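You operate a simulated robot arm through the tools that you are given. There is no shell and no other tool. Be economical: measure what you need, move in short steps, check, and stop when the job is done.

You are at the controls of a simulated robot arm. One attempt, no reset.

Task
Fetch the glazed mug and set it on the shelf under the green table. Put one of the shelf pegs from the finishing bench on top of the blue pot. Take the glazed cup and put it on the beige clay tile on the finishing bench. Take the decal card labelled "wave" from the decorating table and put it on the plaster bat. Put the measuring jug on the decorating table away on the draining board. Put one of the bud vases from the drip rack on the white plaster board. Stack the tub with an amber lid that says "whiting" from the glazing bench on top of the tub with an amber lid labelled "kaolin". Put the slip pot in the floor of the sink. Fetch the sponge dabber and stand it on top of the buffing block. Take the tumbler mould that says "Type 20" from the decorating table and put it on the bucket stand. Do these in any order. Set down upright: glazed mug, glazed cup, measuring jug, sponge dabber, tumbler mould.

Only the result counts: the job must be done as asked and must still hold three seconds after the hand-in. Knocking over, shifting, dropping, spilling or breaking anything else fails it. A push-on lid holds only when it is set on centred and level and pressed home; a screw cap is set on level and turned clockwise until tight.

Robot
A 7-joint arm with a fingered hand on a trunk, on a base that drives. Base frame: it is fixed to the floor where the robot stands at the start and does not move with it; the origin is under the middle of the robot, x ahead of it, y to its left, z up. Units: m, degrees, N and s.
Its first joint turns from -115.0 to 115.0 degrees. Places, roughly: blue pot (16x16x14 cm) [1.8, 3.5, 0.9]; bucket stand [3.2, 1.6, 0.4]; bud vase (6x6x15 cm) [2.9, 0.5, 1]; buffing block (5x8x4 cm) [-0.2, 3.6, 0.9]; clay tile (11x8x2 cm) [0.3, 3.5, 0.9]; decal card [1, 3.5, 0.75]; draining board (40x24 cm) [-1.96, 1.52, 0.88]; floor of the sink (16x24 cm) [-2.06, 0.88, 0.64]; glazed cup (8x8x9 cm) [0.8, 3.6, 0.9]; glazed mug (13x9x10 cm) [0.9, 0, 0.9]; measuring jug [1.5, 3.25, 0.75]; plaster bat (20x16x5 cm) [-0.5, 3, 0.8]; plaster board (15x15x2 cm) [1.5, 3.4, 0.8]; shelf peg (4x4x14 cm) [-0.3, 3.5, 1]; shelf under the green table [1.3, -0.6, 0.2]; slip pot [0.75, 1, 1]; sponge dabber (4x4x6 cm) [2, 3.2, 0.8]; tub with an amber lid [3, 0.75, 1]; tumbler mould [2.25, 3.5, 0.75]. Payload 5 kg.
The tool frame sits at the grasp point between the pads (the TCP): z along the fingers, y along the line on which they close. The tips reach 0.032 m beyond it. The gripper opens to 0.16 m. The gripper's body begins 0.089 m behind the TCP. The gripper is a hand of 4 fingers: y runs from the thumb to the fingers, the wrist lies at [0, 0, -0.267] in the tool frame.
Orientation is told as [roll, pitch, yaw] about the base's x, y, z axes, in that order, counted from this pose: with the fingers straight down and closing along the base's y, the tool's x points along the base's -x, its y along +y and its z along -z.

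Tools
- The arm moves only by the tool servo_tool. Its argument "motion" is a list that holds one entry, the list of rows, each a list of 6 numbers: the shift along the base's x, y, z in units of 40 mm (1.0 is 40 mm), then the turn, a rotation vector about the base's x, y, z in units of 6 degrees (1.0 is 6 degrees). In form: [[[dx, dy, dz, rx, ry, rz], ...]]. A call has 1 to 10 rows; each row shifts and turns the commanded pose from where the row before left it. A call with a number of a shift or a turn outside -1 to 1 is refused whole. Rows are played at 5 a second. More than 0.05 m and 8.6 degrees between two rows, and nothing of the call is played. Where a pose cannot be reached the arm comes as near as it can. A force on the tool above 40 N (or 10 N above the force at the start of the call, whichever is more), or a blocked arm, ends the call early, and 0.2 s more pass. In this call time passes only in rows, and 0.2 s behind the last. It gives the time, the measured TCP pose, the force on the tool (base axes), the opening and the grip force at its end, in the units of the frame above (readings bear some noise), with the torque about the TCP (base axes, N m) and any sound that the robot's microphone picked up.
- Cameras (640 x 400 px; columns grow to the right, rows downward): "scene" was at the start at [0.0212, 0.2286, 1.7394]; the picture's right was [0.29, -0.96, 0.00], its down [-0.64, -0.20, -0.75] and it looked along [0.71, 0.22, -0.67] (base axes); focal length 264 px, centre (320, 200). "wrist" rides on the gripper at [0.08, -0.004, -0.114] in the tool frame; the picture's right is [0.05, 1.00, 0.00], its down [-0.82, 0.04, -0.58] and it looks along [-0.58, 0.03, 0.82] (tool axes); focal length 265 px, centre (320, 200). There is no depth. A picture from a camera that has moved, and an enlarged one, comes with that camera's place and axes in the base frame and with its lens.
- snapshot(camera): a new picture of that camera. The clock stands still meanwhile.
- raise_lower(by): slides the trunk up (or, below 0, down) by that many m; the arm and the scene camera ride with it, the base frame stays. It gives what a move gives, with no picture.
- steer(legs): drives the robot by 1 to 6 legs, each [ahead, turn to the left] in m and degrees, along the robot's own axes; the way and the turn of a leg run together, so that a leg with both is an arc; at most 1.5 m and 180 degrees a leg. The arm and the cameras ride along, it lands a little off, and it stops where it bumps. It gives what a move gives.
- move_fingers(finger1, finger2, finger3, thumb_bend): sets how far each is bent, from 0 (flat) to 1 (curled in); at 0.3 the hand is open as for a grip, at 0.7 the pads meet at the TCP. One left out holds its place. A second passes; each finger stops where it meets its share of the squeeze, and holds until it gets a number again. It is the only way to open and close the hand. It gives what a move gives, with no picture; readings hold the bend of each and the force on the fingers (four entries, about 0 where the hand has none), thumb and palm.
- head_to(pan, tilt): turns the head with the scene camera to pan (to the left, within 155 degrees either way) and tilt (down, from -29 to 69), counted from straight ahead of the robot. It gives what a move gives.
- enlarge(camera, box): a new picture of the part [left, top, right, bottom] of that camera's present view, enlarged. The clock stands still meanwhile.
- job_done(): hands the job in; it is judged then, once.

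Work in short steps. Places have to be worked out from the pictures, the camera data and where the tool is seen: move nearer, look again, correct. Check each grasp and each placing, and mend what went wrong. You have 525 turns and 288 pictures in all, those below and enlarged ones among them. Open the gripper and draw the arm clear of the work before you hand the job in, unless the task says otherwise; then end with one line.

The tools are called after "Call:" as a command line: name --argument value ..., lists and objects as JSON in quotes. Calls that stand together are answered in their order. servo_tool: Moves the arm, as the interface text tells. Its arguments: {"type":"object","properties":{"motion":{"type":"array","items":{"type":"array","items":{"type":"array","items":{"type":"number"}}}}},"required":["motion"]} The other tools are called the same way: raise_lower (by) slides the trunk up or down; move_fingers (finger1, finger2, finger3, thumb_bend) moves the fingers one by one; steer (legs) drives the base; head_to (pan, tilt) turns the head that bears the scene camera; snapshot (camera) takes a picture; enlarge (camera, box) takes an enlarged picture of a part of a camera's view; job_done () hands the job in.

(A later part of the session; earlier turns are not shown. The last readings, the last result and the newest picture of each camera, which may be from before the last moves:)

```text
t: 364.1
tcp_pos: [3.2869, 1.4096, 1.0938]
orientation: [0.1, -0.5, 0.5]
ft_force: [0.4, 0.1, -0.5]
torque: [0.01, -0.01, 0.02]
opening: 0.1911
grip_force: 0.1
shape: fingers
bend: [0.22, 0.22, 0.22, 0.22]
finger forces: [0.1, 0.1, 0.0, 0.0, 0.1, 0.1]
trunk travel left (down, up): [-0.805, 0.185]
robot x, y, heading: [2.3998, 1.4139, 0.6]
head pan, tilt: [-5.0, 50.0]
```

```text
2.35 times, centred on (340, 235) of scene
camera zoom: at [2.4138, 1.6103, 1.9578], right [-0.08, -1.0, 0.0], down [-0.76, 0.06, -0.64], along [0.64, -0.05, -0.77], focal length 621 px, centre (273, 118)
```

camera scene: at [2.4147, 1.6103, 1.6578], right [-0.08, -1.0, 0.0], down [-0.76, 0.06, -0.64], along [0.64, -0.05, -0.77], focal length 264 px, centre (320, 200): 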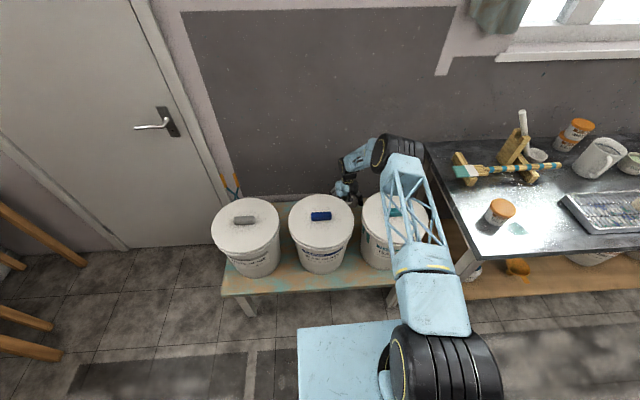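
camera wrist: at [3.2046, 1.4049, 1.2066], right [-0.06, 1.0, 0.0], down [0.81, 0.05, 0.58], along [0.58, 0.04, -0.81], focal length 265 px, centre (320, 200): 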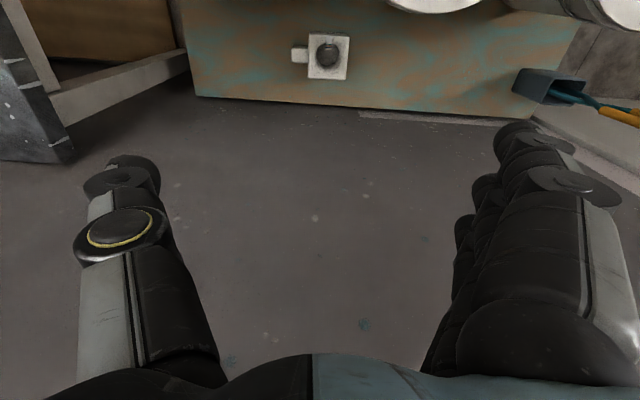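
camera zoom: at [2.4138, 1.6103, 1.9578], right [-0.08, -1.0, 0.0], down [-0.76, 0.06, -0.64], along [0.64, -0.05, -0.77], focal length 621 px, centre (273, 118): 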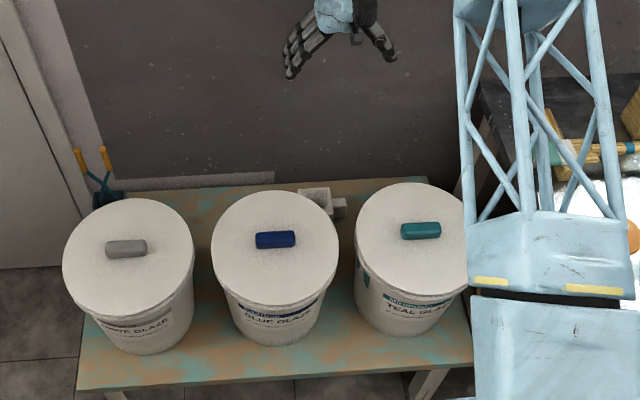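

Mould stands upright on the bucket stand. Next the sponge dabber: retract and drive back to the decorating table.

Call:
servo_tool --motion '[[[-1, 0, 0.2, 0, 0, 0], [-1, 0, 0.2, 0, 0, 0], [-1, 0, 0.2, 0, 0, 0], [-1, 0, 0.2, 0, 0, 0], [-1, 0, 0.2, 0, 0, 0], [-1, 0, 0.2, 0, 0, 0], [-1, 0, 0, 0, 0, 0]]]'

Call:
steer --legs '[[-0.25, 0], [0, 89.5], [1.15, 0]]'

Call:
head_to --pan 0 --tilt 50

Call:
snapshot --camera "scene"

Call:
snapshot --camera "wrist"

```text
t: 365.6
tcp_pos: [3.003, 1.4104, 1.1418]
orientation: [0.0, -0.5, 0.5]
ft_force: [-0.1, -0.3, 0.3]
torque: [0.0, -0.06, -0.01]
opening: 0.1911
grip_force: 0.0
shape: fingers
bend: [0.22, 0.22, 0.22, 0.22]
finger forces: [0.0, 0.0, 0.0, 0.0, 0.0, 0.0]
trunk travel left (down, up): [-0.805, 0.185]
robot x, y, heading: [2.3973, 1.4157, 0.7]
head pan, tilt: [-5.0, 50.0]
```

```text
t: 376.8
tcp_pos: [2.1258, 3.1657, 1.1404]
orientation: [0.2, -0.4, 91.1]
ft_force: [-0.3, 0.7, -0.8]
torque: [-0.03, 0.02, 0.0]
opening: 0.1914
grip_force: 0.0
shape: fingers
bend: [0.22, 0.22, 0.22, 0.22]
finger forces: [0.0, 0.1, 0.0, 0.1, 0.0, 0.1]
trunk travel left (down, up): [-0.805, 0.185]
robot x, y, heading: [2.13, 2.5623, 91.4]
head pan, tilt: [-5.0, 50.0]
```

```text
t: 377.4
tcp_pos: [2.1268, 3.1668, 1.1406]
orientation: [0.1, -0.5, 91.0]
ft_force: [0.3, 0.6, 0.0]
torque: [-0.02, 0.01, 0.04]
opening: 0.1911
grip_force: 0.0
shape: fingers
bend: [0.22, 0.22, 0.22, 0.22]
finger forces: [0.1, 0.0, 0.0, 0.0, 0.1, 0.0]
trunk travel left (down, up): [-0.805, 0.185]
robot x, y, heading: [2.1314, 2.5591, 91.1]
head pan, tilt: [0.0, 50.0]
```

```text
167 pictures are left
camera scene: at [1.9262, 2.5733, 1.9579], right [1.0, 0.02, 0.0], down [0.02, -0.77, -0.64], along [-0.01, 0.64, -0.77], focal length 264 px, centre (320, 200)
```

scene: 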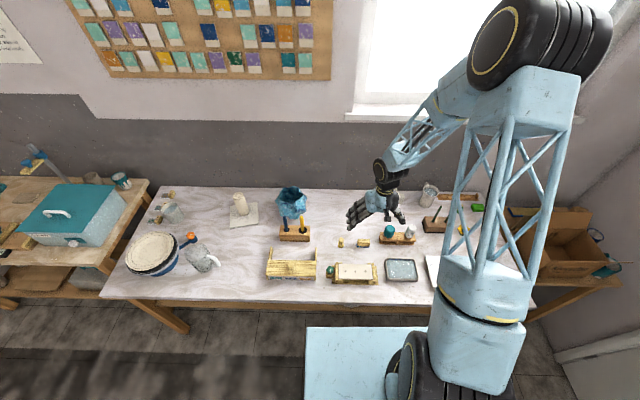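

```text
166 pictures are left
camera wrist: at [2.1324, 3.0844, 1.2539], right [-1.0, -0.07, 0.0], down [-0.06, 0.81, 0.58], along [-0.04, 0.58, -0.81], focal length 265 px, centre (320, 200)
```

wrist: 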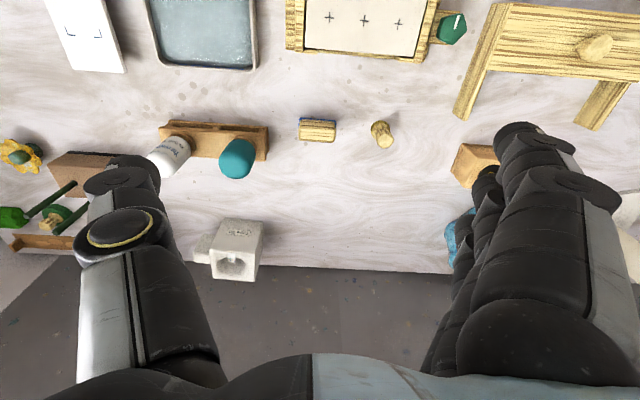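

Zoom on the presumed dabber.

Call:
enlarge --camera "wrist" --box '[270, 90, 430, 180]'

Call:
enlarge --camera "scene" --box '[310, 210, 410, 270]'

```text
4.00 times, centred on (350, 135) of wrist
camera zoom: at [2.1324, 3.0844, 1.2539], right [-1.0, -0.07, 0.0], down [-0.06, 0.81, 0.58], along [-0.04, 0.58, -0.81], focal length 1062 px, centre (200, 460)
```

zoom: 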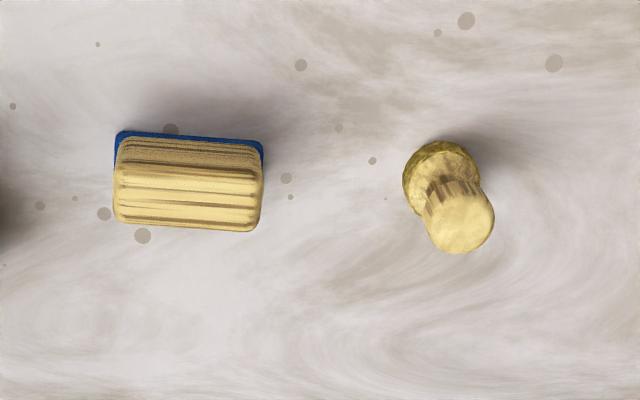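

```text
6.40 times, centred on (360, 240) of scene
camera zoom: at [1.9262, 2.5733, 1.9579], right [1.0, 0.02, 0.0], down [0.02, -0.77, -0.64], along [-0.01, 0.64, -0.77], focal length 1689 px, centre (64, -56)
```

zoom: 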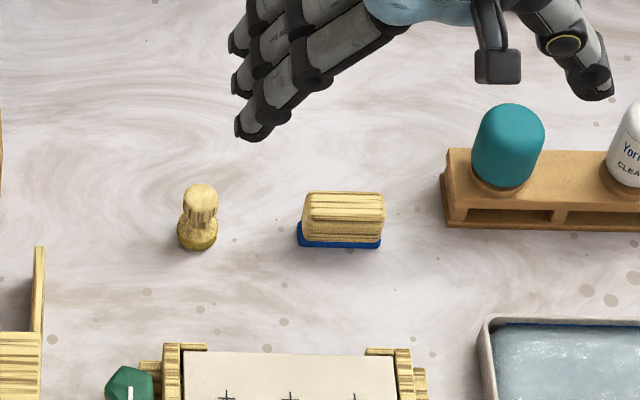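

It is the dabber, upright at (2.016,3.250), top ≈0.85. I turn the hand 45° to avoid the brush block and come above it with a narrowed hand.

Call:
servo_tool --motion '[[[-0.35, 0.26, -0.44, 0, 0, -0.94], [-0.35, 0.26, -0.44, 0, 0, -0.94], [-0.35, 0.26, -0.44, 0, 0, -0.94], [-0.35, 0.26, -0.44, 0, 0, -0.94], [-0.35, 0.26, -0.44, 0, 0, -0.94], [-0.35, 0.26, -0.44, 0, 0, -0.94], [-0.35, 0.26, -0.44, 0, 0, -0.94], [-0.35, 0.26, -0.44, 0, 0, -0.94]]]'

Call:
move_fingers --finger1 0.54 --finger2 0.54 --finger3 0.54 --thumb_bend 0.54

Call:
snapshot --camera "wrist"

```text
t: 379.2
tcp_pos: [2.013, 3.2494, 1.0011]
orientation: [0.1, -0.5, 45.7]
ft_force: [-0.4, 0.5, -0.8]
torque: [-0.02, 0.01, 0.0]
opening: 0.1913
grip_force: 0.1
shape: fingers
bend: [0.22, 0.22, 0.22, 0.22]
finger forces: [0.0, 0.0, 0.0, 0.1, 0.0, 0.0]
trunk travel left (down, up): [-0.805, 0.185]
robot x, y, heading: [2.1268, 2.5585, 91.2]
head pan, tilt: [0.0, 50.0]
```

```text
t: 380.2
tcp_pos: [2.0139, 3.2496, 1.0018]
orientation: [0.1, -0.4, 45.9]
ft_force: [0.7, 1.3, 0.1]
torque: [0.03, 0.0, -0.02]
opening: 0.0765
grip_force: 0.1
shape: fingers
bend: [0.54, 0.54, 0.54, 0.54]
finger forces: [0.1, 0.1, 0.0, 0.0, 0.0, 0.1]
trunk travel left (down, up): [-0.805, 0.185]
robot x, y, heading: [2.1293, 2.5611, 91.2]
head pan, tilt: [0.0, 50.0]
```

```text
163 pictures are left
camera wrist: at [1.9599, 3.1879, 1.1143], right [-0.75, 0.66, 0.0], down [0.53, 0.61, 0.58], along [0.38, 0.44, -0.81], focal length 265 px, centre (320, 200)
```

wrist: 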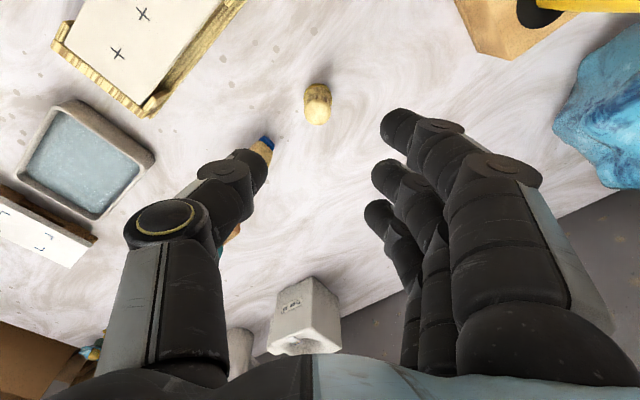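

On target. Descend to z≈0.838.

Call:
servo_tool --motion '[[[0.05, 0, -1, 0, 0, 0], [0, 0, -1, 0, 0, 0], [0, 0, -1, 0, 0, 0], [0, 0, -0.7, 0, 0, 0], [0, 0, -0.35, 0, 0, 0]]]'

Call:
snapshot --camera "wrist"

```text
t: 381.4
tcp_pos: [2.0154, 3.2505, 0.8411]
orientation: [0.2, -0.6, 46.0]
ft_force: [-1.4, -0.9, 19.4]
torque: [-0.73, -0.48, -0.05]
opening: 0.0763
grip_force: 9.9
shape: fingers
bend: [0.54, 0.54, 0.54, 0.54]
finger forces: [1.3, 0.0, 0.0, 0.1, 18.0, 0.0]
trunk travel left (down, up): [-0.805, 0.185]
robot x, y, heading: [2.1307, 2.5562, 91.4]
head pan, tilt: [0.0, 50.0]
```

```text
162 pictures are left
camera wrist: at [1.9624, 3.1878, 0.953], right [-0.75, 0.66, 0.0], down [0.53, 0.61, 0.59], along [0.38, 0.44, -0.81], focal length 265 px, centre (320, 200)
```

wrist: 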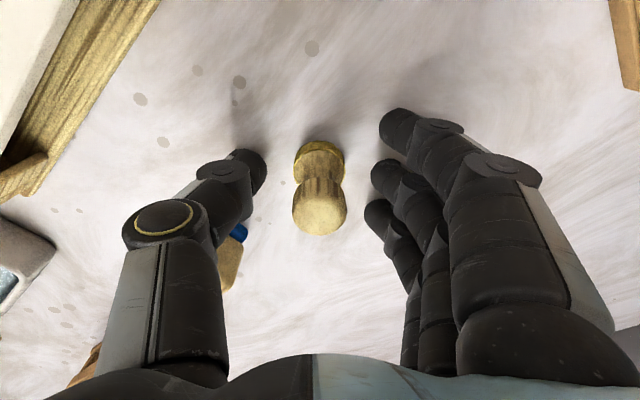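

The thumb tip touches the table (≈0.80). Raise 8 mm and close.

Call:
servo_tool --motion '[[[-0.05, -0.05, 0.22, 0, 0, 0]]]'

Call:
move_fingers --finger1 0.72 --finger2 0.72 --finger3 0.72 --thumb_bend 0.7

Call:
snapshot --camera "wrist"

```text
t: 381.8
tcp_pos: [2.0138, 3.247, 0.8477]
orientation: [0.1, -0.6, 45.9]
ft_force: [0.2, 0.0, -0.3]
torque: [0.03, 0.02, 0.0]
opening: 0.0758
grip_force: 0.1
shape: fingers
bend: [0.54, 0.54, 0.54, 0.54]
finger forces: [0.1, 0.1, 0.1, 0.0, 0.0, 0.0]
trunk travel left (down, up): [-0.805, 0.185]
robot x, y, heading: [2.1256, 2.5598, 91.4]
head pan, tilt: [0.0, 50.0]
```

```text
t: 382.8
tcp_pos: [2.014, 3.2472, 0.8474]
orientation: [0.1, -0.5, 45.9]
ft_force: [-0.2, 0.1, 0.0]
torque: [0.0, 0.01, 0.01]
opening: 0.0254
grip_force: 7.4
shape: fingers
bend: [0.72, 0.69, 0.72, 0.68]
finger forces: [0.0, 9.9, 0.1, 0.0, 5.8, 0.0]
trunk travel left (down, up): [-0.805, 0.185]
robot x, y, heading: [2.1242, 2.5586, 90.9]
head pan, tilt: [0.0, 50.0]
```

```text
161 pictures are left
camera wrist: at [1.9601, 3.1863, 0.9601], right [-0.75, 0.66, 0.0], down [0.53, 0.61, 0.58], along [0.38, 0.44, -0.81], focal length 265 px, centre (320, 200)
```

wrist: 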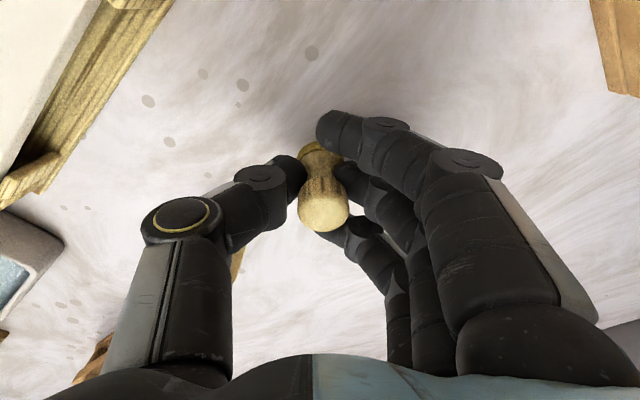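

Pinched between thumb and middle finger. Squeeze a bit more and lift.

Call:
move_fingers --finger2 0.78 --thumb_bend 0.76

Call:
servo_tool --motion '[[[0, 0, 0.3, 0, 0, 0], [0, 0, 0.6, 0, 0, 0], [0, 0, 1, 0, 0, 0], [0, 0, 1, 0, 0, 0]]]'

Call:
snapshot --camera "wrist"

Call:
enlarge --camera "scene" --box '[290, 180, 410, 270]'

```text
t: 383.8
tcp_pos: [2.0132, 3.2493, 0.8477]
orientation: [0.2, -0.6, 45.9]
ft_force: [0.5, -1.1, 2.4]
torque: [0.02, 0.02, 0.03]
opening: 0.0214
grip_force: 12.7
shape: fingers
bend: [0.72, 0.69, 0.72, 0.71]
finger forces: [0.0, 12.5, 0.0, 0.0, 12.0, 0.0]
trunk travel left (down, up): [-0.805, 0.185]
robot x, y, heading: [2.1252, 2.56, 90.7]
head pan, tilt: [0.0, 50.0]
```

```text
t: 384.8
tcp_pos: [2.0145, 3.2464, 0.9628]
orientation: [0.1, -0.5, 46.0]
ft_force: [0.4, -0.1, -0.3]
torque: [0.03, -0.01, -0.01]
opening: 0.0211
grip_force: 11.1
shape: fingers
bend: [0.72, 0.68, 0.72, 0.71]
finger forces: [0.0, 11.4, 0.0, 0.0, 11.0, 0.0]
trunk travel left (down, up): [-0.805, 0.185]
robot x, y, heading: [2.1288, 2.5586, 90.9]
head pan, tilt: [0.0, 50.0]
```

```text
160 pictures are left
camera wrist: at [1.9606, 3.1856, 1.0748], right [-0.75, 0.66, 0.0], down [0.53, 0.61, 0.58], along [0.38, 0.44, -0.81], focal length 265 px, centre (320, 200)
```

wrist: 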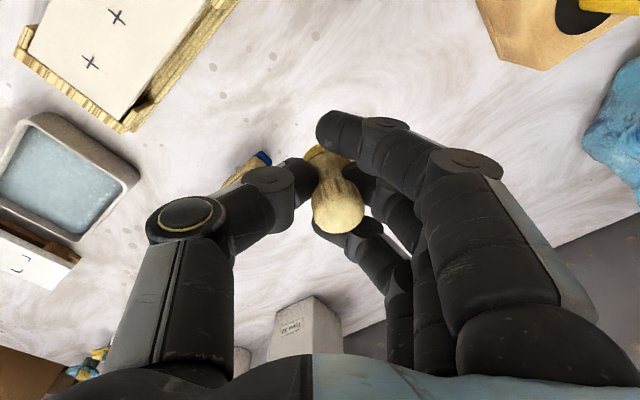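

```text
4.44 times, centred on (350, 225) of scene
camera zoom: at [1.9262, 2.5723, 1.9578], right [1.0, 0.02, 0.0], down [0.02, -0.77, -0.64], along [-0.01, 0.64, -0.77], focal length 1173 px, centre (187, 89)
```

zoom: 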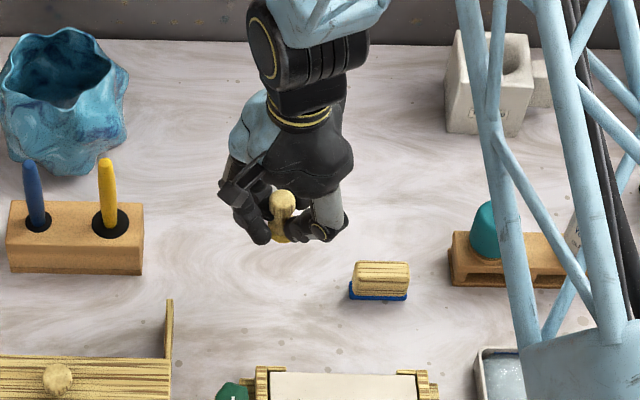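

Dabber held. Raise a bit and drive along the corridor to the finishing bench.

Call:
servo_tool --motion '[[[0.2, -0.5, 1, 0, 0, 0], [0.2, -0.5, 1, 0, 0, 0], [0.2, -0.5, 1, 0, 0, 0], [0.2, -0.5, 1, 0, 0, 0], [0.2, -0.5, 0.5, 0, 0, 0]]]'

Call:
steer --legs '[[-0.06, 0], [0, 89], [1.5, 0], [0.52, 0], [0, -90]]'

Call:
snapshot --camera "scene"

Call:
snapshot --camera "wrist"

```text
t: 386.0
tcp_pos: [2.0514, 3.1463, 1.1431]
orientation: [0.1, -0.4, 45.9]
ft_force: [0.2, -0.5, -0.2]
torque: [-0.01, -0.01, 0.01]
opening: 0.0212
grip_force: 11.6
shape: fingers
bend: [0.72, 0.68, 0.72, 0.71]
finger forces: [0.0, 11.1, 0.1, 0.0, 10.9, 0.0]
trunk travel left (down, up): [-0.805, 0.185]
robot x, y, heading: [2.1343, 2.5603, 90.9]
head pan, tilt: [0.0, 50.0]
```

```text
t: 404.1
tcp_pos: [0.0556, 3.1306, 1.1426]
orientation: [0.0, -0.5, 45.2]
ft_force: [-0.1, 1.2, -0.5]
torque: [0.02, 0.0, -0.02]
opening: 0.0206
grip_force: 10.7
shape: fingers
bend: [0.72, 0.68, 0.72, 0.71]
finger forces: [0.0, 10.9, 0.0, 0.0, 9.4, 0.0]
trunk travel left (down, up): [-0.805, 0.185]
robot x, y, heading: [0.1255, 2.5398, 90.4]
head pan, tilt: [0.0, 50.0]
```

```text
158 pictures are left
camera scene: at [-0.0763, 2.5569, 1.9579], right [1.0, 0.01, 0.0], down [0.01, -0.77, -0.64], along [-0.01, 0.64, -0.77], focal length 264 px, centre (320, 200)
```

scene: 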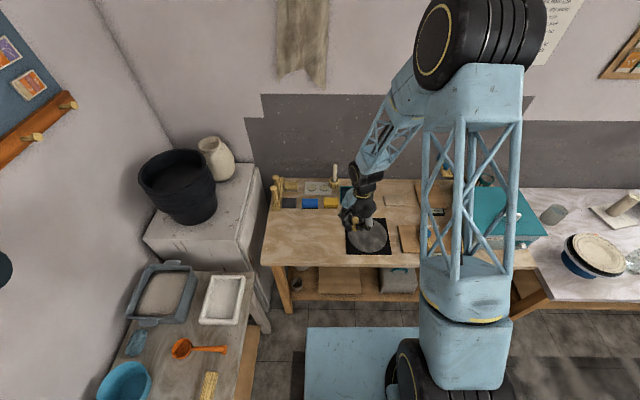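

```text
157 pictures are left
camera wrist: at [0.001, 3.0694, 1.2552], right [-0.75, 0.67, 0.0], down [0.54, 0.6, 0.58], along [0.39, 0.44, -0.81], focal length 265 px, centre (320, 200)
```

wrist: 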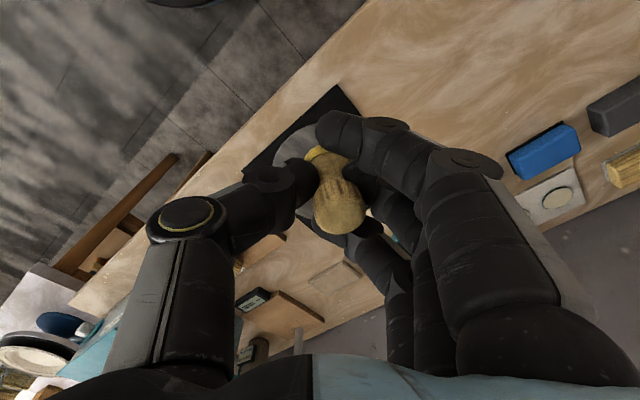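

Call:
enlarge --camera "scene" --box '[250, 150, 430, 270]'

Call:
enlarge --camera "scene" --box '[100, 240, 300, 400]'

```text
3.33 times, centred on (340, 210) of scene
camera zoom: at [-0.0763, 2.5569, 1.9579], right [1.0, 0.01, 0.0], down [0.01, -0.77, -0.64], along [-0.01, 0.64, -0.77], focal length 880 px, centre (253, 167)
```

zoom: 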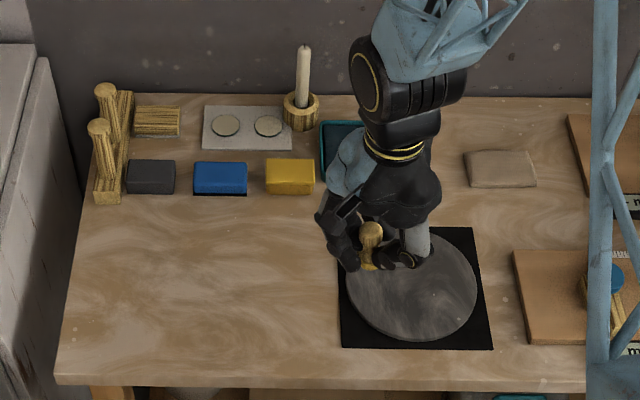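

```text
2.50 times, centred on (200, 320) of scene
camera zoom: at [-0.0763, 2.5569, 1.9579], right [1.0, 0.01, 0.0], down [0.01, -0.77, -0.64], along [-0.01, 0.64, -0.77], focal length 660 px, centre (620, -100)
```

zoom: 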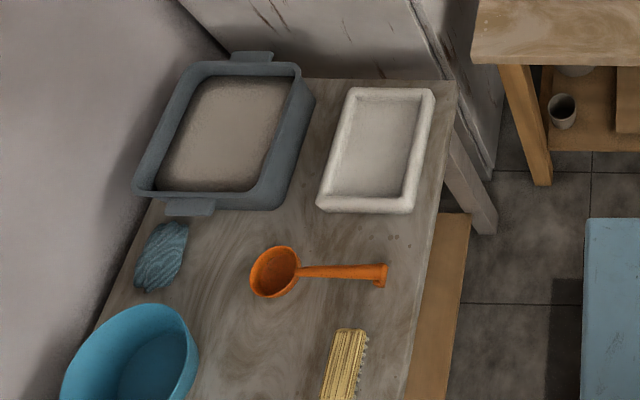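

Three blocks (black, blue, yellow) could be the buffing block. Zoom in for labels.

Call:
enlarge --camera "scene" --box '[270, 170, 350, 220]'

Call:
enlarge --camera "wrist" --box '[480, 60, 640, 220]'

```text
8.00 times, centred on (310, 195) of scene
camera zoom: at [-0.0763, 2.5569, 1.9579], right [1.0, 0.01, 0.0], down [0.01, -0.77, -0.64], along [-0.01, 0.64, -0.77], focal length 2111 px, centre (400, 240)
```

zoom: 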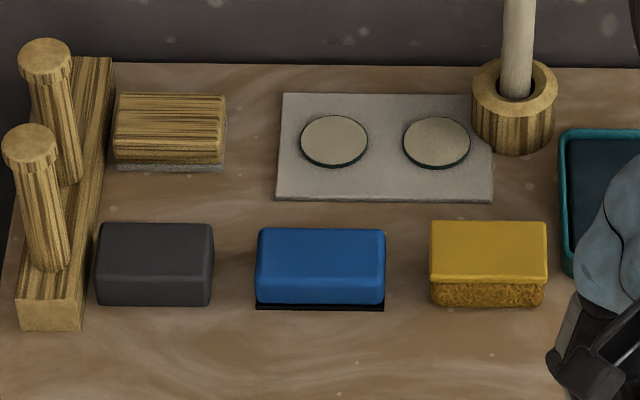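

```text
2.50 times, centred on (560, 140) of wrist
camera zoom: at [0.001, 3.0694, 1.2552], right [-0.75, 0.67, 0.0], down [0.54, 0.6, 0.58], along [0.39, 0.44, -0.81], focal length 664 px, centre (-280, 350)
```

zoom: 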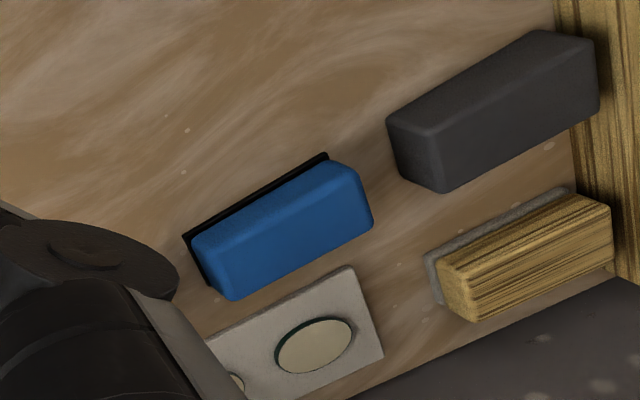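

The wooden block with a felt base (back row, ≈(−0.25,3.58)) is the buffing block. I move closer and turn the hand to yaw 180 so the camera side is away from the pegs.

Call:
steer --legs '[[0.2, 0]]'

Call:
servo_tool --motion '[[[0, 0, 0, 0, 0, 1], [0, 0, 0, 0, 0, 1], [0, 0, 0, 0, 0, 1], [0, 0, 0, 0, 0, 1], [0, 0, 0, 0, 0, 1], [0, 0, 0, 0, 0, 1], [0, 0, 0, 0, 0, 1], [0, 0, 0, 0, 0, 1], [0, 0, 0, 0, 0, 1], [0, 0, 0, 0, 0, 1]]]'

Call:
servo_tool --motion '[[[-0.5, 0, 0, 0, 0, 1], [-0.5, 0, 0, 0, 0, 1], [-0.5, 0, 0, 0, 0, 1], [-0.5, 0, 0, 0, 0, 1], [-0.5, 0, 0, 0, 0, 1], [-0.5, 0, 0, 0, 0, 1], [-0.5, 0, 0, 0, 0, 1], [-0.5, 0, 0, 0, 0, 1], [-0.5, 0, 0, 0, 0, 1], [-0.5, 0, 0, 0, 0, 1]]]'

Call:
snapshot --camera "wrist"

```text
t: 405.7
tcp_pos: [0.0536, 3.3338, 1.1418]
orientation: [0.1, -0.4, 45.2]
ft_force: [0.1, 0.0, -0.3]
torque: [0.0, -0.01, -0.01]
opening: 0.0208
grip_force: 10.6
shape: fingers
bend: [0.72, 0.68, 0.72, 0.71]
finger forces: [0.1, 10.7, 0.1, 0.0, 9.5, 0.1]
trunk travel left (down, up): [-0.805, 0.185]
robot x, y, heading: [0.1259, 2.7419, 90.5]
head pan, tilt: [0.0, 50.0]
```

```text
t: 407.9
tcp_pos: [0.0535, 3.334, 1.1423]
orientation: [0.0, -0.6, 105.3]
ft_force: [-0.7, -0.1, -0.1]
torque: [-0.02, -0.02, 0.0]
opening: 0.0209
grip_force: 10.3
shape: fingers
bend: [0.72, 0.68, 0.72, 0.71]
finger forces: [0.0, 10.7, 0.0, 0.0, 9.6, 0.0]
trunk travel left (down, up): [-0.805, 0.185]
robot x, y, heading: [0.1192, 2.7435, 90.6]
head pan, tilt: [0.0, 50.0]
```

```text
t: 410.1
tcp_pos: [-0.1466, 3.3358, 1.1441]
orientation: [0.1, -0.5, 165.2]
ft_force: [-0.2, 0.0, 0.4]
torque: [0.0, 0.05, 0.01]
opening: 0.0209
grip_force: 10.4
shape: fingers
bend: [0.72, 0.68, 0.72, 0.71]
finger forces: [0.0, 10.7, 0.1, 0.0, 9.7, 0.0]
trunk travel left (down, up): [-0.805, 0.185]
robot x, y, heading: [0.125, 2.7432, 90.6]
head pan, tilt: [0.0, 50.0]
```

```text
152 pictures are left
camera wrist: at [-0.067, 3.3178, 1.2564], right [-0.2, -0.98, 0.0], down [-0.79, 0.17, 0.58], along [-0.57, 0.12, -0.81], focal length 265 px, centre (320, 200)
```

wrist: 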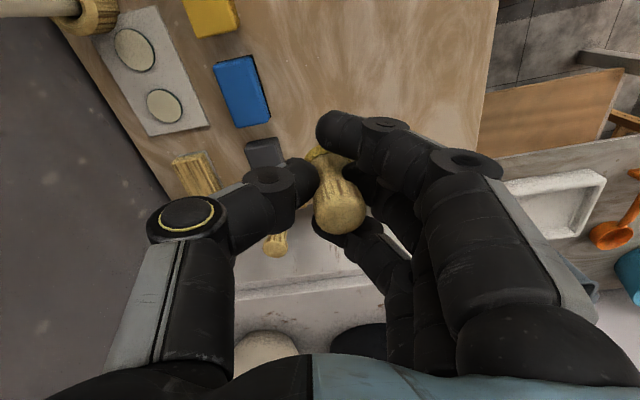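

Both views give the block at (−0.257,3.587), top ≈0.84. Move above it and finish the yaw.

Call:
servo_tool --motion '[[[-0.37, 0.85, 0, 0, 0, 0.36], [-0.37, 0.85, 0, 0, 0, 0.36], [-0.37, 0.85, 0, 0, 0, 0.36], [-0.37, 0.85, 0, 0, 0, 0.36], [-0.37, 0.85, 0, 0, 0, 0.36], [-0.37, 0.85, 0, 0, 0, 0.36], [-0.37, 0.85, 0, 0, 0, 0.36]]]'

Call:
snapshot --camera "wrist"

Call:
enlarge --camera "scene" --box '[230, 140, 390, 240]'

```text
t: 411.7
tcp_pos: [-0.2499, 3.5731, 1.1404]
orientation: [0.2, -0.4, -179.5]
ft_force: [0.4, 0.0, -0.9]
torque: [-0.02, -0.01, 0.01]
opening: 0.0208
grip_force: 9.9
shape: fingers
bend: [0.72, 0.68, 0.72, 0.71]
finger forces: [0.0, 10.6, 0.1, 0.0, 9.8, 0.1]
trunk travel left (down, up): [-0.805, 0.185]
robot x, y, heading: [0.1231, 2.745, 90.4]
head pan, tilt: [0.0, 50.0]
```

```text
151 pictures are left
camera wrist: at [-0.1683, 3.5778, 1.2521], right [0.06, -1.0, 0.0], down [-0.81, -0.05, 0.58], along [-0.58, -0.04, -0.81], focal length 265 px, centre (320, 200)
```

wrist: 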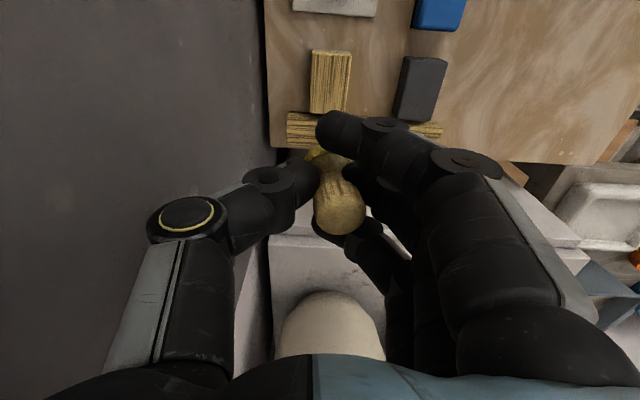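

```text
4.00 times, centred on (310, 190) of scene
camera zoom: at [-0.08, 2.7612, 1.9576], right [1.0, 0.01, 0.0], down [0.01, -0.77, -0.64], along [-0.01, 0.64, -0.77], focal length 1056 px, centre (360, 240)
```

zoom: 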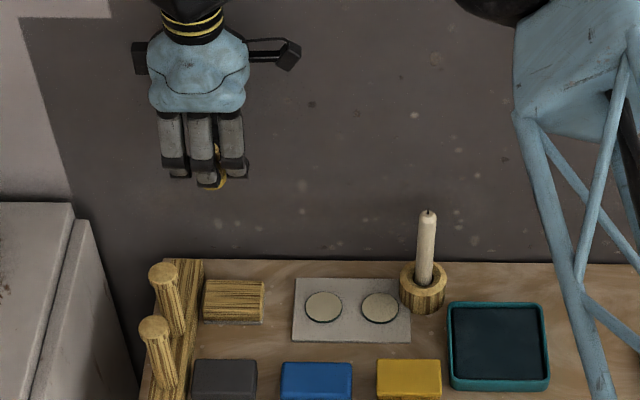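

Triangulated: block top z≈0.879 at (−0.247,3.557). Small y correction, then lower.

Call:
servo_tool --motion '[[[0, -0.15, -0.8, 0, 0, -0.08], [0, 0, -0.9, 0, 0, 0], [0, 0, -0.9, 0, 0, 0], [0, 0, -0.9, 0, 0, 0], [0, 0, -0.8, 0, 0, 0]]]'

Call:
snapshot --camera "wrist"

Call:
enlarge --camera "scene" --box '[250, 165, 350, 235]'

```text
t: 412.9
tcp_pos: [-0.251, 3.5671, 0.9685]
orientation: [0.1, -0.5, 179.9]
ft_force: [-0.3, -0.3, -0.6]
torque: [-0.03, -0.01, -0.02]
opening: 0.0208
grip_force: 10.3
shape: fingers
bend: [0.72, 0.68, 0.72, 0.72]
finger forces: [0.0, 10.5, 0.0, 0.1, 9.9, 0.0]
trunk travel left (down, up): [-0.805, 0.185]
robot x, y, heading: [0.1244, 2.7399, 90.3]
head pan, tilt: [0.0, 50.0]
```

```text
149 pictures are left
camera wrist: at [-0.1695, 3.5712, 1.0816], right [0.05, -1.0, 0.0], down [-0.81, -0.04, 0.58], along [-0.58, -0.03, -0.81], focal length 265 px, centre (320, 200)
```

wrist: 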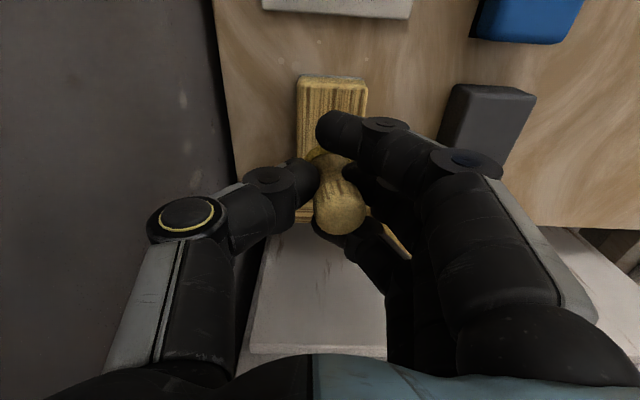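

```text
5.71 times, centred on (300, 200) of scene
camera zoom: at [-0.0793, 2.7607, 1.9578], right [1.0, 0.01, 0.0], down [0.01, -0.77, -0.64], along [-0.01, 0.64, -0.77], focal length 1508 px, centre (434, 200)
```

zoom: 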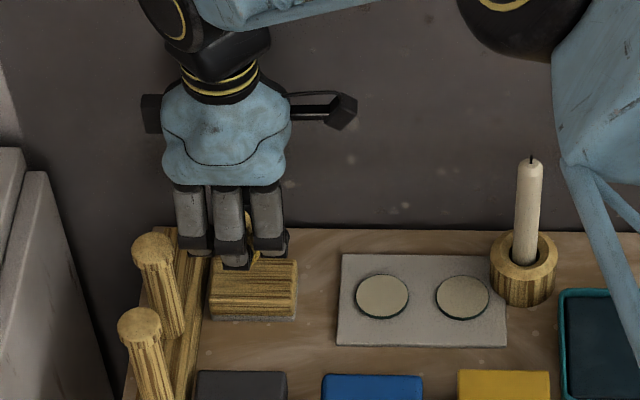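

Aligned over the block. Lower in fine steps until contact.

Call:
servo_tool --motion '[[[0, 0, -0.4, 0, 0, 0], [0, 0, -0.3, 0, 0, 0], [0, 0, -0.1, 0, 0, 0], [0, 0, -0.1, 0, 0, 0], [0, 0, -0.1, 0, 0, 0], [0, 0, -0.1, 0, 0, 0]]]'

```text
t: 414.1
tcp_pos: [-0.2501, 3.5693, 0.9382]
orientation: [-0.5, -0.8, 179.8]
ft_force: [4.0, -4.9, 24.7]
torque: [-0.73, -0.09, 0.11]
opening: 0.0197
grip_force: 24.5
shape: fingers
bend: [0.72, 0.71, 0.72, 0.73]
finger forces: [0.0, 37.5, 0.0, 0.0, 12.1, 0.1]
trunk travel left (down, up): [-0.805, 0.185]
robot x, y, heading: [0.123, 2.7457, 90.5]
head pan, tilt: [0.0, 50.0]
stopped in row 6: the force on the tool passed its limit (the readings are from after the stop); the commanded pose is now the measured one
```

Contact. Verify before release.

Call:
enlarge --camera "scene" --box '[270, 180, 330, 225]'

Call:
snapshot --camera "wrist"

```text
8.89 times, centred on (300, 202) of scene
camera zoom: at [-0.0773, 2.7576, 1.9581], right [1.0, 0.01, 0.0], down [0.01, -0.77, -0.64], along [-0.01, 0.64, -0.77], focal length 2346 px, centre (498, 178)
```

zoom: 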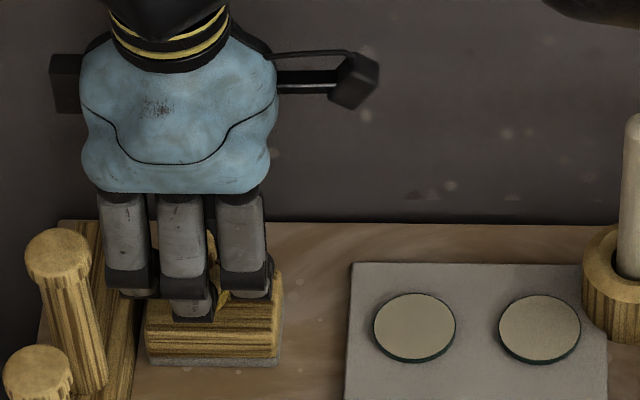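

```text
146 pictures are left
camera wrist: at [-0.169, 3.5719, 1.0506], right [0.05, -1.0, -0.01], down [-0.81, -0.04, 0.59], along [-0.59, -0.02, -0.81], focal length 265 px, centre (320, 200)
```

wrist: 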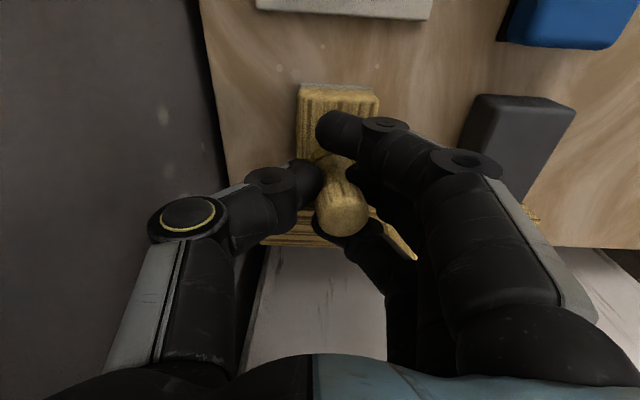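

Contact is via the dabber. Relieve pressure by 2 mm and open slowly.

Call:
servo_tool --motion '[[[0, 0, 0.04, 0, 0, 0]]]'

Call:
move_fingers --finger1 0.62 --finger2 0.62 --finger3 0.62 --thumb_bend 0.64

Call:
snapshot --camera "wrist"

```text
t: 414.6
tcp_pos: [-0.2506, 3.5689, 0.9377]
orientation: [-0.3, -0.7, 179.9]
ft_force: [3.2, -2.1, 24.4]
torque: [-0.52, -0.08, 0.07]
opening: 0.02
grip_force: 23.7
shape: fingers
bend: [0.72, 0.71, 0.72, 0.73]
finger forces: [0.1, 33.2, 0.0, 0.1, 15.3, 0.1]
trunk travel left (down, up): [-0.805, 0.185]
robot x, y, heading: [0.1233, 2.7429, 90.6]
head pan, tilt: [0.0, 50.0]
```

```text
t: 415.6
tcp_pos: [-0.2509, 3.5683, 0.9387]
orientation: [-0.3, -0.7, 179.8]
ft_force: [3.2, -6.1, 28.6]
torque: [-0.8, -0.12, 0.09]
opening: 0.0425
grip_force: 21.3
shape: fingers
bend: [0.62, 0.71, 0.62, 0.64]
finger forces: [0.0, 42.2, 0.0, 0.1, 0.0, 0.0]
trunk travel left (down, up): [-0.805, 0.185]
robot x, y, heading: [0.1253, 2.7462, 90.4]
head pan, tilt: [0.0, 50.0]
```

```text
145 pictures are left
camera wrist: at [-0.1692, 3.5705, 1.0504], right [0.05, -1.0, -0.01], down [-0.81, -0.04, 0.59], along [-0.59, -0.02, -0.81], focal length 265 px, centre (320, 200)
```

wrist: 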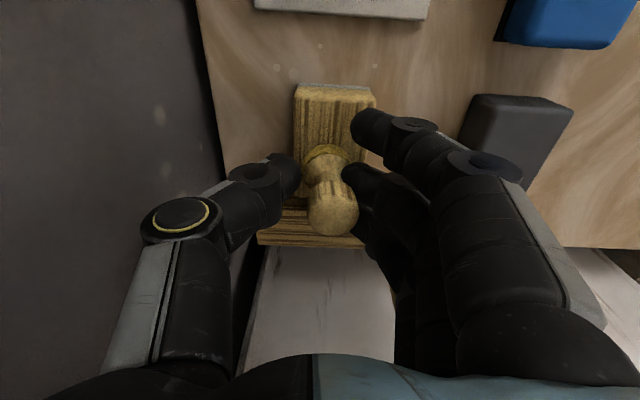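

Dabber stands; only the middle fingertip presses on the block. Raise a few mm to release it.

Call:
servo_tool --motion '[[[0, 0, 0.1, 0, 0, 0], [0, 0, 0.1, 0, 0, 0], [0, 0, 0.1, 0, 0, 0]]]'

Call:
snapshot --camera "wrist"

```text
t: 416.4
tcp_pos: [-0.2515, 3.5687, 0.9476]
orientation: [-0.2, -0.6, 179.9]
ft_force: [0.0, -0.8, 0.1]
torque: [-0.01, -0.03, 0.01]
opening: 0.0424
grip_force: 0.0
shape: fingers
bend: [0.62, 0.62, 0.62, 0.64]
finger forces: [0.0, 0.0, 0.1, 0.0, 0.0, 0.0]
trunk travel left (down, up): [-0.805, 0.185]
robot x, y, heading: [0.1236, 2.7431, 90.4]
head pan, tilt: [0.0, 50.0]
```

```text
144 pictures are left
camera wrist: at [-0.1697, 3.5715, 1.0588], right [0.05, -1.0, 0.0], down [-0.81, -0.04, 0.59], along [-0.59, -0.03, -0.81], focal length 265 px, centre (320, 200)
```

wrist: 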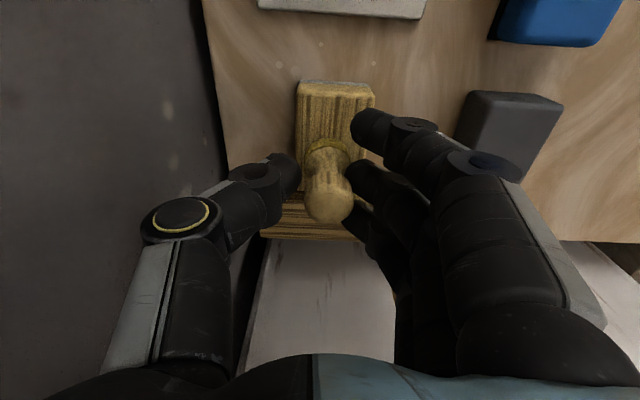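

Free. Open a little more and rise straight up.

Call:
move_fingers --finger1 0.55 --finger2 0.55 --finger3 0.55 --thumb_bend 0.6

Call:
servo_tool --motion '[[[0, 0, 0.3, 0, 0, 0], [0, 0, 0.6, 0, 0, 0], [0, 0, 0.9, 0, 0, 0], [0, 0, 1, 0, 0, 0], [0, 0, 1, 0, 0, 0], [0, -0.3, 1, 0, 0, 0]]]'

Call:
enlarge --camera "scene" --box '[250, 165, 350, 235]'

Call:
snapshot --camera "wrist"

```text
t: 417.4
tcp_pos: [-0.251, 3.5692, 0.9464]
orientation: [-0.1, -0.6, 179.8]
ft_force: [0.0, -0.1, 0.0]
torque: [-0.01, -0.01, 0.0]
opening: 0.0618
grip_force: 0.1
shape: fingers
bend: [0.55, 0.55, 0.55, 0.6]
finger forces: [0.0, 0.0, 0.0, 0.1, 0.0, 0.0]
trunk travel left (down, up): [-0.805, 0.185]
robot x, y, heading: [0.1258, 2.7459, 90.7]
head pan, tilt: [0.0, 50.0]
```

```text
t: 418.8
tcp_pos: [-0.2518, 3.5561, 1.1404]
orientation: [-0.3, -0.6, 179.7]
ft_force: [0.0, 0.8, 0.6]
torque: [0.0, 0.0, 0.0]
opening: 0.0618
grip_force: 0.1
shape: fingers
bend: [0.55, 0.55, 0.55, 0.6]
finger forces: [0.0, 0.0, 0.1, 0.0, 0.0, 0.0]
trunk travel left (down, up): [-0.805, 0.185]
robot x, y, heading: [0.1246, 2.7433, 90.4]
head pan, tilt: [0.0, 50.0]
```

```text
5.71 times, centred on (300, 200) of scene
camera zoom: at [-0.0779, 2.7583, 1.9579], right [1.0, 0.01, 0.0], down [0.01, -0.77, -0.64], along [-0.01, 0.64, -0.77], focal length 1508 px, centre (434, 200)
```

zoom: 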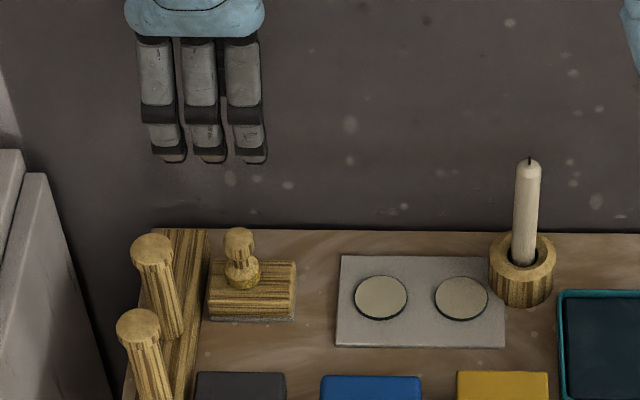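

```text
142 pictures are left
camera wrist: at [-0.169, 3.5589, 1.2528], right [0.05, -1.0, 0.0], down [-0.81, -0.04, 0.59], along [-0.59, -0.03, -0.81], focal length 265 px, centre (320, 200)
```

wrist: 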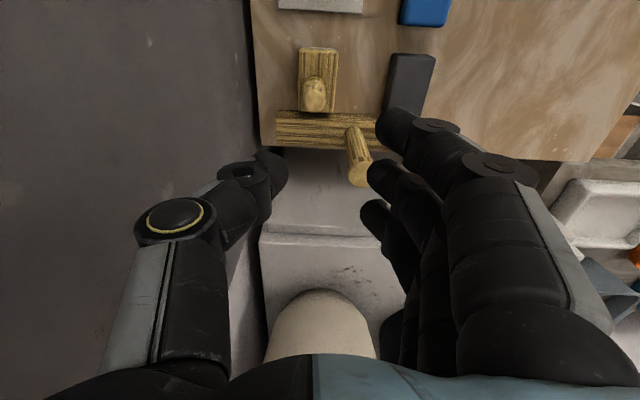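

Dabber is upright on the buffing block. Next a peg: front peg head at (−0.318,3.427), top ≈1.0. I'll grasp it from the front with a near-horizontal hand so it can later be laid across the pot. Back off and rotate the hand.

Call:
steer --legs '[[-0.15, 0]]'

Call:
servo_tool --motion '[[[0, -0.3, 0, 0, 0, -1], [0, -0.3, 0, 0, 0, -1], [0, -0.3, 0, 0, 0, -1], [0, -0.3, 0, 0, 0, -1], [0, -0.3, 0, 0, 0, -1], [0, -0.3, 0, 0, 0, -1], [0, -0.3, 0, 0, 0, -1], [0, -0.3, 0, 0, 0, -1]]]'

Call:
servo_tool --motion '[[[-0.2, -0.2, 0, 0, 0, -1], [-0.2, -0.2, 0, 0, 0, -1], [-0.2, -0.2, 0, 0, 0, -1], [-0.2, -0.2, 0, 0, 0, -1], [-0.2, -0.2, 0, 0, 0, -1], [-0.2, -0.2, 0, 0, 0, -1], [-0.2, -0.2, 0, 0, 0, -0.95]]]'

Call:
servo_tool --motion '[[[0, 0, 0, 1, 0, 0], [0, 0, 0, 1, 0, 0], [0, 0, 0, 1, 0, 0], [0, 0, 0, 1, 0, 0], [0, 0, 0, 1, 0, 0], [0, 0, 0, 1, 0, 0]]]'

Call:
snapshot --camera "wrist"

Call:
snapshot --camera "scene"

```text
t: 420.1
tcp_pos: [-0.2497, 3.4059, 1.1405]
orientation: [-0.3, -0.6, 179.8]
ft_force: [0.0, 0.3, 0.9]
torque: [0.04, -0.03, -0.06]
opening: 0.0622
grip_force: 0.0
shape: fingers
bend: [0.55, 0.55, 0.55, 0.6]
finger forces: [0.0, 0.0, 0.1, 0.1, 0.1, 0.0]
trunk travel left (down, up): [-0.805, 0.185]
robot x, y, heading: [0.1261, 2.5953, 90.5]
head pan, tilt: [0.0, 50.0]
```

```text
t: 421.9
tcp_pos: [-0.25, 3.3113, 1.1398]
orientation: [-0.1, -0.7, 131.7]
ft_force: [0.3, 0.2, 0.2]
torque: [0.01, 0.01, -0.04]
opening: 0.0618
grip_force: 0.0
shape: fingers
bend: [0.55, 0.55, 0.55, 0.6]
finger forces: [0.0, 0.1, 0.1, 0.0, 0.0, 0.1]
trunk travel left (down, up): [-0.805, 0.185]
robot x, y, heading: [0.1266, 2.5952, 90.7]
head pan, tilt: [0.0, 50.0]
```

```text
t: 423.5
tcp_pos: [-0.3062, 3.2538, 1.1407]
orientation: [-0.2, -0.6, 90.1]
ft_force: [0.0, -0.7, 0.4]
torque: [0.03, 0.0, 0.02]
opening: 0.0618
grip_force: 0.1
shape: fingers
bend: [0.55, 0.55, 0.55, 0.6]
finger forces: [0.1, 0.0, 0.0, 0.0, 0.1, 0.0]
trunk travel left (down, up): [-0.805, 0.185]
robot x, y, heading: [0.124, 2.5929, 90.2]
head pan, tilt: [0.0, 50.0]
```

```text
t: 424.9
tcp_pos: [-0.3098, 3.2519, 1.1406]
orientation: [-0.3, -36.9, 90.2]
ft_force: [-0.4, -0.8, 1.6]
torque: [0.01, -0.04, -0.03]
opening: 0.0624
grip_force: 0.1
shape: fingers
bend: [0.55, 0.55, 0.55, 0.6]
finger forces: [0.0, 0.0, 0.1, 0.0, 0.0, 0.1]
trunk travel left (down, up): [-0.805, 0.185]
robot x, y, heading: [0.1239, 2.5913, 90.5]
head pan, tilt: [0.0, 50.0]
```

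```text
141 pictures are left
camera wrist: at [-0.3061, 3.1191, 1.1835], right [-1.0, -0.04, -0.04], down [-0.05, 0.31, 0.95], along [-0.03, 0.95, -0.31], focal length 265 px, centre (320, 200)
```

wrist: 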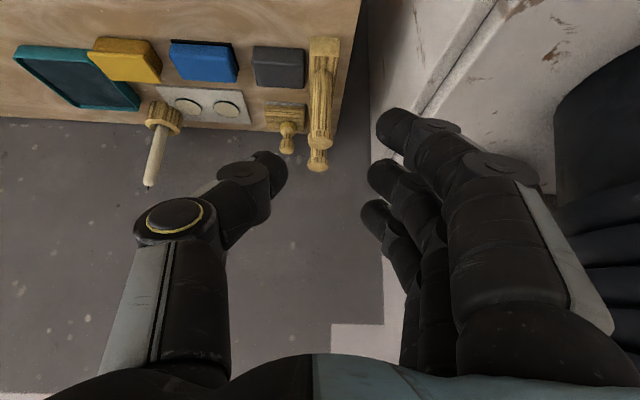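

```text
140 pictures are left
camera scene: at [-0.0819, 2.6049, 1.9574], right [1.0, 0.01, 0.0], down [0.01, -0.76, -0.64], along [0.0, 0.64, -0.76], focal length 264 px, centre (320, 200)
```

scene: 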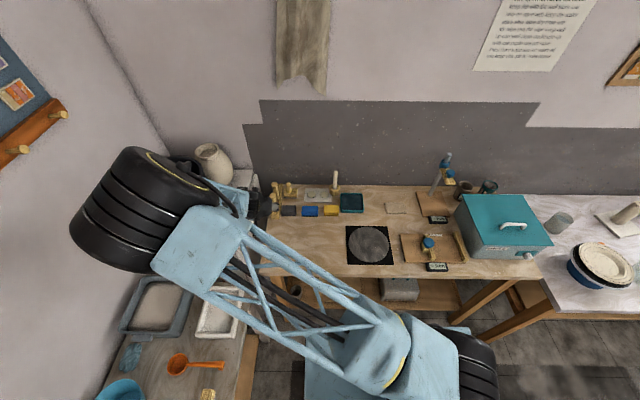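

The white cabinet's edge (x≈−0.435, top ≈0.955) is close on the left, so I'll approach diagonally from the robot side. Rotate yaw 28° and tilt more.

Call:
servo_tool --motion '[[[0.24, 0.2, -0.5, 0, 0, 0.93], [0.24, 0.2, -0.5, 0, 0, 0.93], [0.24, 0.2, -0.5, 0, 0, 0.93], [0.24, 0.2, -0.5, 0, 0, 0.93], [0.24, 0.2, -0.5, 0, 0, 0.93]]]'

Call:
servo_tool --motion '[[[0, 0, -0.2, 0.88, 0.47, 0], [0, 0, -0.2, 0.88, 0.47, 0], [0, 0, -0.2, 0.88, 0.47, 0], [0, 0, -0.2, 0.88, 0.47, 0], [0, 0, -0.2, 0.88, 0.47, 0], [0, 0, -0.2, 0.88, 0.47, 0]]]'

Call:
snapshot --camera "wrist"

Call:
snapshot --camera "scene"

```text
t: 426.1
tcp_pos: [-0.2552, 3.2966, 1.0396]
orientation: [-0.3, -36.6, 118.1]
ft_force: [-0.9, -0.2, 0.5]
torque: [-0.04, -0.01, -0.02]
opening: 0.0626
grip_force: 0.0
shape: fingers
bend: [0.55, 0.55, 0.55, 0.6]
finger forces: [0.0, 0.0, 0.0, 0.0, 0.1, 0.0]
trunk travel left (down, up): [-0.805, 0.185]
robot x, y, heading: [0.1252, 2.5923, 90.5]
head pan, tilt: [0.0, 50.0]
```

```text
t: 427.5
tcp_pos: [-0.2577, 3.2955, 0.9918]
orientation: [-0.1, -72.7, 117.8]
ft_force: [-0.2, -0.4, 0.3]
torque: [-0.02, 0.01, 0.02]
opening: 0.0626
grip_force: 0.0
shape: fingers
bend: [0.55, 0.55, 0.55, 0.6]
finger forces: [0.0, 0.1, 0.1, 0.0, 0.1, 0.0]
trunk travel left (down, up): [-0.805, 0.185]
robot x, y, heading: [0.1262, 2.5906, 90.6]
head pan, tilt: [0.0, 50.0]
```

```text
139 pictures are left
camera wrist: at [-0.1928, 3.1793, 0.9477], right [-0.88, -0.48, -0.05], down [0.11, -0.29, 0.95], along [-0.47, 0.83, 0.31], focal length 265 px, centre (320, 200)
```

wrist: 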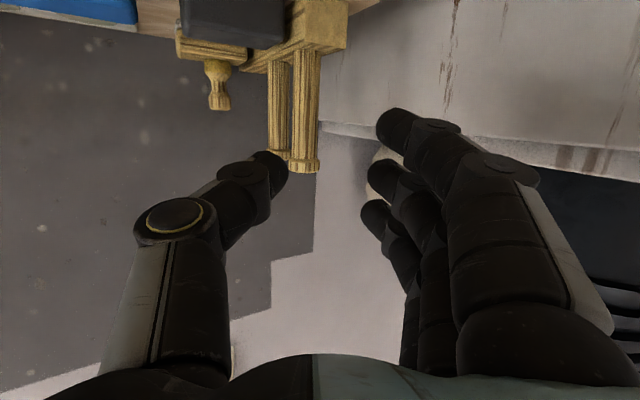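

```text
138 pictures are left
camera scene: at [-0.078, 2.6096, 1.9578], right [1.0, 0.01, 0.0], down [0.01, -0.77, -0.64], along [0.0, 0.64, -0.77], focal length 264 px, centre (320, 200)
```

scene: 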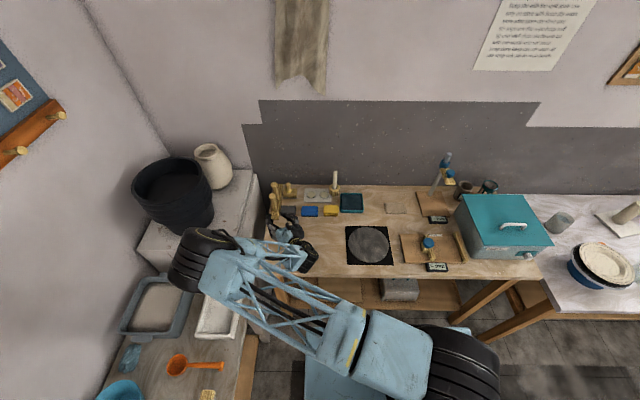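

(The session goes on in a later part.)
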